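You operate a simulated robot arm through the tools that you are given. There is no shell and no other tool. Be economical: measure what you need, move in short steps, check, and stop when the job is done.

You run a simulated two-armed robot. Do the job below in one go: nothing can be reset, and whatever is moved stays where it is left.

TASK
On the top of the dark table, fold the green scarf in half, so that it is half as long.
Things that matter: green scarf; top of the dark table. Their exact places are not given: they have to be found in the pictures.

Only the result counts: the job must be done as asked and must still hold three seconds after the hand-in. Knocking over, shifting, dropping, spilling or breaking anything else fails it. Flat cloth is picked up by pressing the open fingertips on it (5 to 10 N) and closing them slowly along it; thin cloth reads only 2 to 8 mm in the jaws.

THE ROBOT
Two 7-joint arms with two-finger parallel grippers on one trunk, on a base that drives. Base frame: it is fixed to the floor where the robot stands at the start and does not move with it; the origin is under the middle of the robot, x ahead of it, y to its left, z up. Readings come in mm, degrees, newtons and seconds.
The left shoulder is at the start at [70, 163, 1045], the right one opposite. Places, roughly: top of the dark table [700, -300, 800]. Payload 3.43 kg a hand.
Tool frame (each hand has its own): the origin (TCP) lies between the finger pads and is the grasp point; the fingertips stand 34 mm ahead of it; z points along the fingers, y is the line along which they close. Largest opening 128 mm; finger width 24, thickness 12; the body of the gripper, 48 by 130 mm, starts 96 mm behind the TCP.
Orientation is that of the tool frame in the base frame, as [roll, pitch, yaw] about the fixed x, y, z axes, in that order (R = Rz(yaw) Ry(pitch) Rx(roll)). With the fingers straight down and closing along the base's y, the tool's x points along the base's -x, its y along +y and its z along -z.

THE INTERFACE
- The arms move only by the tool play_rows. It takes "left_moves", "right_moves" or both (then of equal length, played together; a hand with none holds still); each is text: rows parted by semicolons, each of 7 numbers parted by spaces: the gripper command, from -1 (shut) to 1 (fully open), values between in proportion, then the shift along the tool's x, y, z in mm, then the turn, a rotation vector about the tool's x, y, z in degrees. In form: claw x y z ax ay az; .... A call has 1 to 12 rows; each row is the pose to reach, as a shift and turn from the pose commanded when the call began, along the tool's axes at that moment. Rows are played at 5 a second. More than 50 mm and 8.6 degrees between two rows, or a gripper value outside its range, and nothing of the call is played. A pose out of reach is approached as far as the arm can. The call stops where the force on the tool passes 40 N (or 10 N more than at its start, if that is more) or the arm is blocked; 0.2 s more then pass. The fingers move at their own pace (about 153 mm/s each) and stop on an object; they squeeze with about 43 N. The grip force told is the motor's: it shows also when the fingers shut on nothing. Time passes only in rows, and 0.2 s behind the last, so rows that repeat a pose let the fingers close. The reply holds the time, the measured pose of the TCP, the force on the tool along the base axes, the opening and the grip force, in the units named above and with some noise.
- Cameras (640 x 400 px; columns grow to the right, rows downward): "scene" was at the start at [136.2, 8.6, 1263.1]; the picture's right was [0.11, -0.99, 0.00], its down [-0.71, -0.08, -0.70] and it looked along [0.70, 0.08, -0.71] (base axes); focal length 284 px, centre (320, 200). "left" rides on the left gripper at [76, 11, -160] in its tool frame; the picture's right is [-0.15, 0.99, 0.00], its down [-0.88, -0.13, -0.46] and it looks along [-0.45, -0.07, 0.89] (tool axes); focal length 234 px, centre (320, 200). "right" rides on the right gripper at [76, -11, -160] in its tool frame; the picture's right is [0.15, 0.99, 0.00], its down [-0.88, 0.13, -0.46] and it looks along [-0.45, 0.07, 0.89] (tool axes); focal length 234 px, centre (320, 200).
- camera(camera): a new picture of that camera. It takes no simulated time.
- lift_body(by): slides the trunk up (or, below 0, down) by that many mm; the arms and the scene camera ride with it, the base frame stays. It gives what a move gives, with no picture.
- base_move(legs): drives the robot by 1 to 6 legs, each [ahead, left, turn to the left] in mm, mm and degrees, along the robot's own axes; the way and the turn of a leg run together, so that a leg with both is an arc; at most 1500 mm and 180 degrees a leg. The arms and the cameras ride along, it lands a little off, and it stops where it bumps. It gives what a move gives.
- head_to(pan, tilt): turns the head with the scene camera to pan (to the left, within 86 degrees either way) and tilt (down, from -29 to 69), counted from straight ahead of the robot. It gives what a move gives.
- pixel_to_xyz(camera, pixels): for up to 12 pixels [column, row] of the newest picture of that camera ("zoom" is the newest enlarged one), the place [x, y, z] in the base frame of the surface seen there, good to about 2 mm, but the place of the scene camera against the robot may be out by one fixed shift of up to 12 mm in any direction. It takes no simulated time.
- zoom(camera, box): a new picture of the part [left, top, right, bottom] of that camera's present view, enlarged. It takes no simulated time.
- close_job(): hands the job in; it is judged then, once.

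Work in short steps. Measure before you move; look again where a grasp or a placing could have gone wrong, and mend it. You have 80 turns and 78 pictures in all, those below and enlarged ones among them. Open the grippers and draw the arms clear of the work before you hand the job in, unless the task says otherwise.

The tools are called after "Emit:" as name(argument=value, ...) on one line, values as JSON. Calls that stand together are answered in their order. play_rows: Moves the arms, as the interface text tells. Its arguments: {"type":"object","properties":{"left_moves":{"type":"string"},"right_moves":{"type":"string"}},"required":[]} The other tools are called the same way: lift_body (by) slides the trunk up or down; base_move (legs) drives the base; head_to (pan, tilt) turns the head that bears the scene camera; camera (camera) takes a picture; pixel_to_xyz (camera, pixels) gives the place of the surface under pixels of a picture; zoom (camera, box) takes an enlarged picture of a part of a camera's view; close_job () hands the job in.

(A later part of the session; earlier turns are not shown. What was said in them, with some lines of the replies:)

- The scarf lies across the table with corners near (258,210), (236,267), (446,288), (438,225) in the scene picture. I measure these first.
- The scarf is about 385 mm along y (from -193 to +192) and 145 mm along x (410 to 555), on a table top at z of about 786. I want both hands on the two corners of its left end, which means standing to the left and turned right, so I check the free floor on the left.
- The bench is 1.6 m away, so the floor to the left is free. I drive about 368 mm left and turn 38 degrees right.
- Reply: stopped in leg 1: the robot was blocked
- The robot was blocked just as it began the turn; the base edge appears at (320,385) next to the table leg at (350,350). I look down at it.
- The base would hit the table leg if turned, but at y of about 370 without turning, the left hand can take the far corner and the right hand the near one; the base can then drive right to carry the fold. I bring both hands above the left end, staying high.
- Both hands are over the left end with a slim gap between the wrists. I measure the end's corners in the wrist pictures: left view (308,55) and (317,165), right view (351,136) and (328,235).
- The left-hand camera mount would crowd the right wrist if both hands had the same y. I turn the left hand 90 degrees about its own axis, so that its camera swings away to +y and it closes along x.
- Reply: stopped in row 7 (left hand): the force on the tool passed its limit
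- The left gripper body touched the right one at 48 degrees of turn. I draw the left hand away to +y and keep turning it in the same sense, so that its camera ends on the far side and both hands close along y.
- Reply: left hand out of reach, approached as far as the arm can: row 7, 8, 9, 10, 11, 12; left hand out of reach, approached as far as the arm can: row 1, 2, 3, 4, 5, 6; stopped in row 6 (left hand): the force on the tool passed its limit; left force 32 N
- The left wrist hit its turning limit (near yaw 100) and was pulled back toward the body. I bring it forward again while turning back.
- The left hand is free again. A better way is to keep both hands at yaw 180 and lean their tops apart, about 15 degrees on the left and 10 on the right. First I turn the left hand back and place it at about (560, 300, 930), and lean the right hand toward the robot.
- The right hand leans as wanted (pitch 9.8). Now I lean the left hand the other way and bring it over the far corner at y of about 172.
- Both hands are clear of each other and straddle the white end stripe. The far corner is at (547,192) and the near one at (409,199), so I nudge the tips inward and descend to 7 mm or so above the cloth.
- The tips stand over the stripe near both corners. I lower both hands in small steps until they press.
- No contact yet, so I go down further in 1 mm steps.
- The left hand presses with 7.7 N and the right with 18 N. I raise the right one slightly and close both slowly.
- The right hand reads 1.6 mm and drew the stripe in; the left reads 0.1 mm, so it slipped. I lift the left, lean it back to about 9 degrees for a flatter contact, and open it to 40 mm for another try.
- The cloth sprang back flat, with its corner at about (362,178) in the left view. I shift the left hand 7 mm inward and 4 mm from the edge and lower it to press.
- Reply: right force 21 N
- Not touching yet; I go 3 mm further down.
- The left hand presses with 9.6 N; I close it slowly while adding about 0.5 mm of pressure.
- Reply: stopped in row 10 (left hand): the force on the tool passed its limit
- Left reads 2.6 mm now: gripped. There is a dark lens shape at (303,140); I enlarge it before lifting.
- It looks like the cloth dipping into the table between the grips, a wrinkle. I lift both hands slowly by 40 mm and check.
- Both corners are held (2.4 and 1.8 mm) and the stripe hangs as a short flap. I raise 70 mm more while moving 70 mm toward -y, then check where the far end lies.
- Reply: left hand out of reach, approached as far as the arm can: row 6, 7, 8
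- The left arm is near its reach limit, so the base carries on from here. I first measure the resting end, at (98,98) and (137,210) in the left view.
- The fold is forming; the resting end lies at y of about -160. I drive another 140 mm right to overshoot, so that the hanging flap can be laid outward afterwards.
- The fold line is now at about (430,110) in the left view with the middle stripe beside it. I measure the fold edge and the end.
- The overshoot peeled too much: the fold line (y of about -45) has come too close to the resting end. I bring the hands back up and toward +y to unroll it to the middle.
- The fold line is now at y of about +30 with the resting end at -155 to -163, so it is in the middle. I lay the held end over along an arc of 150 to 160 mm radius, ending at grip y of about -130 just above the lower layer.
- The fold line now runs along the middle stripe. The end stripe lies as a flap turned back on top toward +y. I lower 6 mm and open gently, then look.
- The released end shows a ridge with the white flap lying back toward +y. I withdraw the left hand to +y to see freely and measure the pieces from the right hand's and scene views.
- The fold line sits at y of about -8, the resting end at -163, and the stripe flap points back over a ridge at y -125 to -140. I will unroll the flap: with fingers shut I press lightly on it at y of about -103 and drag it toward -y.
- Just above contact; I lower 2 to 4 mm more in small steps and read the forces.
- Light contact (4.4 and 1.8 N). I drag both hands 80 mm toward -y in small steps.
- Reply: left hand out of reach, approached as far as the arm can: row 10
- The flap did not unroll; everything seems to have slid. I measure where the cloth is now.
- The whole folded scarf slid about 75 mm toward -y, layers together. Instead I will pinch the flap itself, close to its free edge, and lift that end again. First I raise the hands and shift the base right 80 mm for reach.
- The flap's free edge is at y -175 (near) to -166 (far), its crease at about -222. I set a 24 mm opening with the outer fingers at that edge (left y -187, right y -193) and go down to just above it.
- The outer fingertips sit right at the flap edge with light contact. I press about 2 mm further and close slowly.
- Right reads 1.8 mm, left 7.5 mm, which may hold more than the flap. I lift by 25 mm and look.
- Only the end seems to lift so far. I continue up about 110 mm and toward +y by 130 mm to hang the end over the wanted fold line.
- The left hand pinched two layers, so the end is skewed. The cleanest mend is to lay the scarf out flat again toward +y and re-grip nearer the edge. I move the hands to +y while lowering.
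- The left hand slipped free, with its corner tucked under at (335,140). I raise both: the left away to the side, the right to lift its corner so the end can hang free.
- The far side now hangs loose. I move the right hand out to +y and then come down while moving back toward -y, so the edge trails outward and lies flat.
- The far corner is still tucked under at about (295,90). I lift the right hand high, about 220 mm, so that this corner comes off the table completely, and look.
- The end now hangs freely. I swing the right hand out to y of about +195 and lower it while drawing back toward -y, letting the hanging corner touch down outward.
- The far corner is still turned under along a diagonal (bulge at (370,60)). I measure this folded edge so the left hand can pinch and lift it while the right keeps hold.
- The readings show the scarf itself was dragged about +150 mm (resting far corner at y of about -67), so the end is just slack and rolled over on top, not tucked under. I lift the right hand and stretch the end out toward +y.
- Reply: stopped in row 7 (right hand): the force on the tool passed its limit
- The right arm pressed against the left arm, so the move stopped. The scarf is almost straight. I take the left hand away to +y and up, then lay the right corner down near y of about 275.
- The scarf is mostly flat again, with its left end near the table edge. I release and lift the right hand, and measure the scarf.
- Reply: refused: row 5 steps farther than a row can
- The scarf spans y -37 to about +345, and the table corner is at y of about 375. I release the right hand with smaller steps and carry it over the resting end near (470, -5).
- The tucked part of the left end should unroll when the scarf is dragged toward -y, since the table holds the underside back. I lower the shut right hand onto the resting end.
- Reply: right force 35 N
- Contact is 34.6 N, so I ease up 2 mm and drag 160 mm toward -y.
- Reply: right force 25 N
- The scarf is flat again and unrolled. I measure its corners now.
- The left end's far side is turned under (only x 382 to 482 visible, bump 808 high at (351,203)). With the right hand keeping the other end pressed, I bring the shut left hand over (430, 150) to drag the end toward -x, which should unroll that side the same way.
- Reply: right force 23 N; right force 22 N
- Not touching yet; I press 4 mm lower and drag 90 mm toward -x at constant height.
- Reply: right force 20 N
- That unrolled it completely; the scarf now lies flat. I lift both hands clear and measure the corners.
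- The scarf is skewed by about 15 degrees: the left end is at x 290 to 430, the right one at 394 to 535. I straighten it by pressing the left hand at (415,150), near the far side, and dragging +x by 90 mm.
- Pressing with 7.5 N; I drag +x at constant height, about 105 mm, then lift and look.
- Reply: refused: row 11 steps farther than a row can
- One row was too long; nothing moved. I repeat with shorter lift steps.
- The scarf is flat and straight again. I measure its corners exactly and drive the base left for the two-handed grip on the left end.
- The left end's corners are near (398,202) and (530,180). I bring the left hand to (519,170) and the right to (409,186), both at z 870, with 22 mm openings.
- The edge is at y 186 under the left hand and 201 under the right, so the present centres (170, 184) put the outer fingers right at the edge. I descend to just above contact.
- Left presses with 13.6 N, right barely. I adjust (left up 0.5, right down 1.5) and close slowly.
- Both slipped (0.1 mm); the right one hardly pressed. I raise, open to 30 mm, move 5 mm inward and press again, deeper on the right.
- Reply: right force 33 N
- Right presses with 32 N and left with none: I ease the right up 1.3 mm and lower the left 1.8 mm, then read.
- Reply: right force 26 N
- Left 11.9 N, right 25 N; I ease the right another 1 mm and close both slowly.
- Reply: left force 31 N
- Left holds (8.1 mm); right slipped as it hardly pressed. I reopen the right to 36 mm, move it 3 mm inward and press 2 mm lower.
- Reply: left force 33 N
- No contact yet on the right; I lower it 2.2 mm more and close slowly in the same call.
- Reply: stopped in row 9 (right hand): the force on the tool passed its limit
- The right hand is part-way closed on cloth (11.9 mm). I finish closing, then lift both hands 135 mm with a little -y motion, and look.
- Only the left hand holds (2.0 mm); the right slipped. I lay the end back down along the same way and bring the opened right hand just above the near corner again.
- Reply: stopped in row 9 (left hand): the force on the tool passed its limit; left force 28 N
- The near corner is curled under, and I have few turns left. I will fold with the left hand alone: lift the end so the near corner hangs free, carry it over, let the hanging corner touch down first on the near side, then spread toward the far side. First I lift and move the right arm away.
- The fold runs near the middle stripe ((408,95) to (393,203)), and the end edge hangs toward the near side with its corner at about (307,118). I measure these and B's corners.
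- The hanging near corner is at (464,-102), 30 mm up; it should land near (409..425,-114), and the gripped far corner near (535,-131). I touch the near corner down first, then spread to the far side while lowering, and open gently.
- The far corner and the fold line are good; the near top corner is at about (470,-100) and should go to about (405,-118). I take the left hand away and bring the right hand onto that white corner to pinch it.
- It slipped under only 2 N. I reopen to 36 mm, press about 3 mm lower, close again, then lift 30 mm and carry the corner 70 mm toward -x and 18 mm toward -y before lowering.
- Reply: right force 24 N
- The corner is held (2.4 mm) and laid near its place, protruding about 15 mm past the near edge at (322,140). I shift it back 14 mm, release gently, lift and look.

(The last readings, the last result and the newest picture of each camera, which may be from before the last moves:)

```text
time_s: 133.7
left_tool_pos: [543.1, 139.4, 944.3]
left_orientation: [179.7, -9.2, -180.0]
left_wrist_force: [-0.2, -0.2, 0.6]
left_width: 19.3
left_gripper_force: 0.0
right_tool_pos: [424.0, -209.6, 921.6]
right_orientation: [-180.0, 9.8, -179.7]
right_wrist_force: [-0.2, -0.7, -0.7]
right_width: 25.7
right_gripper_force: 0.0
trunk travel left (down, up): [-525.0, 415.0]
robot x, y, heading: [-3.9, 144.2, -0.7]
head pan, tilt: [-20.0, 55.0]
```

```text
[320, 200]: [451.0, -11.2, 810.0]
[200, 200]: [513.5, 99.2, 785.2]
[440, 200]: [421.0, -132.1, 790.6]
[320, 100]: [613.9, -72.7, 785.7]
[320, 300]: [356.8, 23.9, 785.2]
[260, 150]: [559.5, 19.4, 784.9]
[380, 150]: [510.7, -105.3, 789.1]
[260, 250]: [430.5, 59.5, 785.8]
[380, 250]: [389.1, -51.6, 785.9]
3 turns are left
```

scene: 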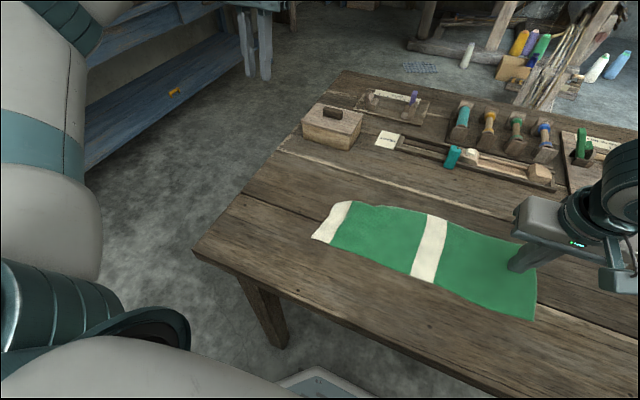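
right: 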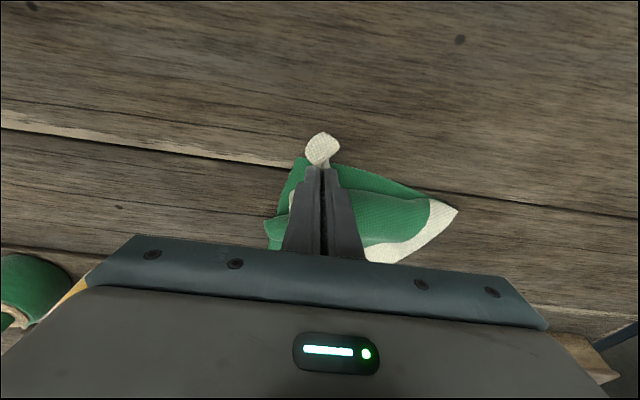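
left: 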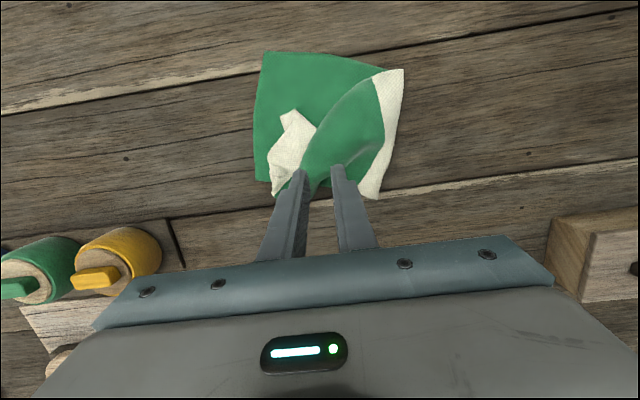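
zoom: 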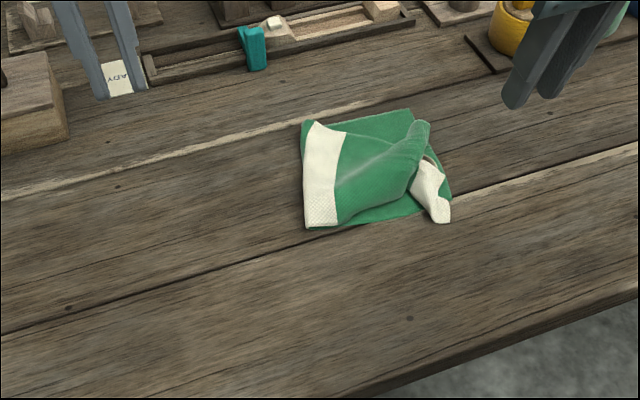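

The scarf is folded to half its length: the footprint is about 155 mm square, with the stripe at the fold edge and a raised wrinkle near zoom (410,150). I pat that wrinkle down gently with the shut right hand, open, and draw both arms clear.

Emit:
play_rows(right_moves="-1 -21 27 4 0 0 0; -1 -43 54 8 0 0 0; -1 -64 80 11.3 0 0 0; -1 -57 80 50 0 0 0; -1 -51 80 88 0 0 0; -1 -48.5 80 102 0 0 0; -1 -48.5 80 102 0 0 0; -1 -52 80 80 0 0 0; -1 -58 80 45 0 0 0; -1 -64 80 11 0 0 0; -1 -64 45 -10 0 0 0; -0.5 -64 10 -20 0 0 0")

Emit:
play_rows(left_moves="0 0 20 -20 0 0 0; 0 0 50 -30 0 0 0; 0 0 80 -30 0 0 0; 0 0 80 -30 0 0 0", right_moves="0 -5 0 -30 0 0 0; 0 -5 -30 -50 0 0 0; 0 -5 -65 -50 0 0 0; 0 -5 -65 -50 0 0 0")

Emit:
zoom(camera="scene", box=[160, 80, 480, 280])

```text
time_s: 136.3
left_tool_pos: [543.3, 139.3, 945.1]
left_orientation: [179.8, -9.1, 180.0]
left_wrist_force: [1.2, -0.7, 0.3]
left_width: 19.5
left_gripper_force: 0.1
right_tool_pos: [483.2, -198.0, 951.5]
right_orientation: [179.9, 9.8, -179.6]
right_wrist_force: [-0.6, 0.4, 0.3]
right_width: 31.9
right_gripper_force: 0.0
trunk travel left (down, up): [-525.0, 415.0]
robot x, y, heading: [-4.4, 139.6, -0.7]
head pan, tilt: [-20.0, 55.0]
```

```text
time_s: 137.3
left_tool_pos: [549.7, 219.4, 973.8]
left_orientation: [179.7, -9.1, -180.0]
left_wrist_force: [-0.4, -0.2, 0.0]
left_width: 64.0
left_gripper_force: 0.0
right_tool_pos: [478.7, -264.0, 1002.3]
right_orientation: [-180.0, 9.7, -179.8]
right_wrist_force: [-0.5, -0.4, 0.2]
right_width: 64.0
right_gripper_force: 0.1
trunk travel left (down, up): [-525.0, 415.0]
robot x, y, heading: [-2.7, 140.1, -0.8]
head pan, tilt: [-20.0, 55.0]
```

```text
2.00 times, centred on (320, 180) of scene
2 turns are left
```

zoom: 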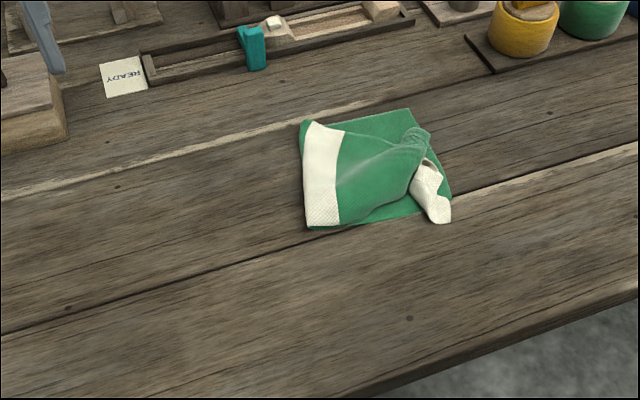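

The scarf is folded over at its middle stripe, both grippers are open and clear, and nothing else was disturbed. With the turns nearly used up, I hand in.

Emit:
close_job()

```text
The job is handed in.
```

I folded the green scarf over at its middle stripe on the dark table, so it is about half as long, but the fold is not neat. The upper layer is still wrinkled. Its end stripe is bunched at the near corner instead of lying flat along the lower edge.

The scarf has also moved and turned a little from where it started, because I had to lay it out flat again and refold it. In the last picture the other objects in view look undisturbed. Both grippers are open and clear of the scarf. I handed the job in with one turn left, so I could not smooth the top layer further.
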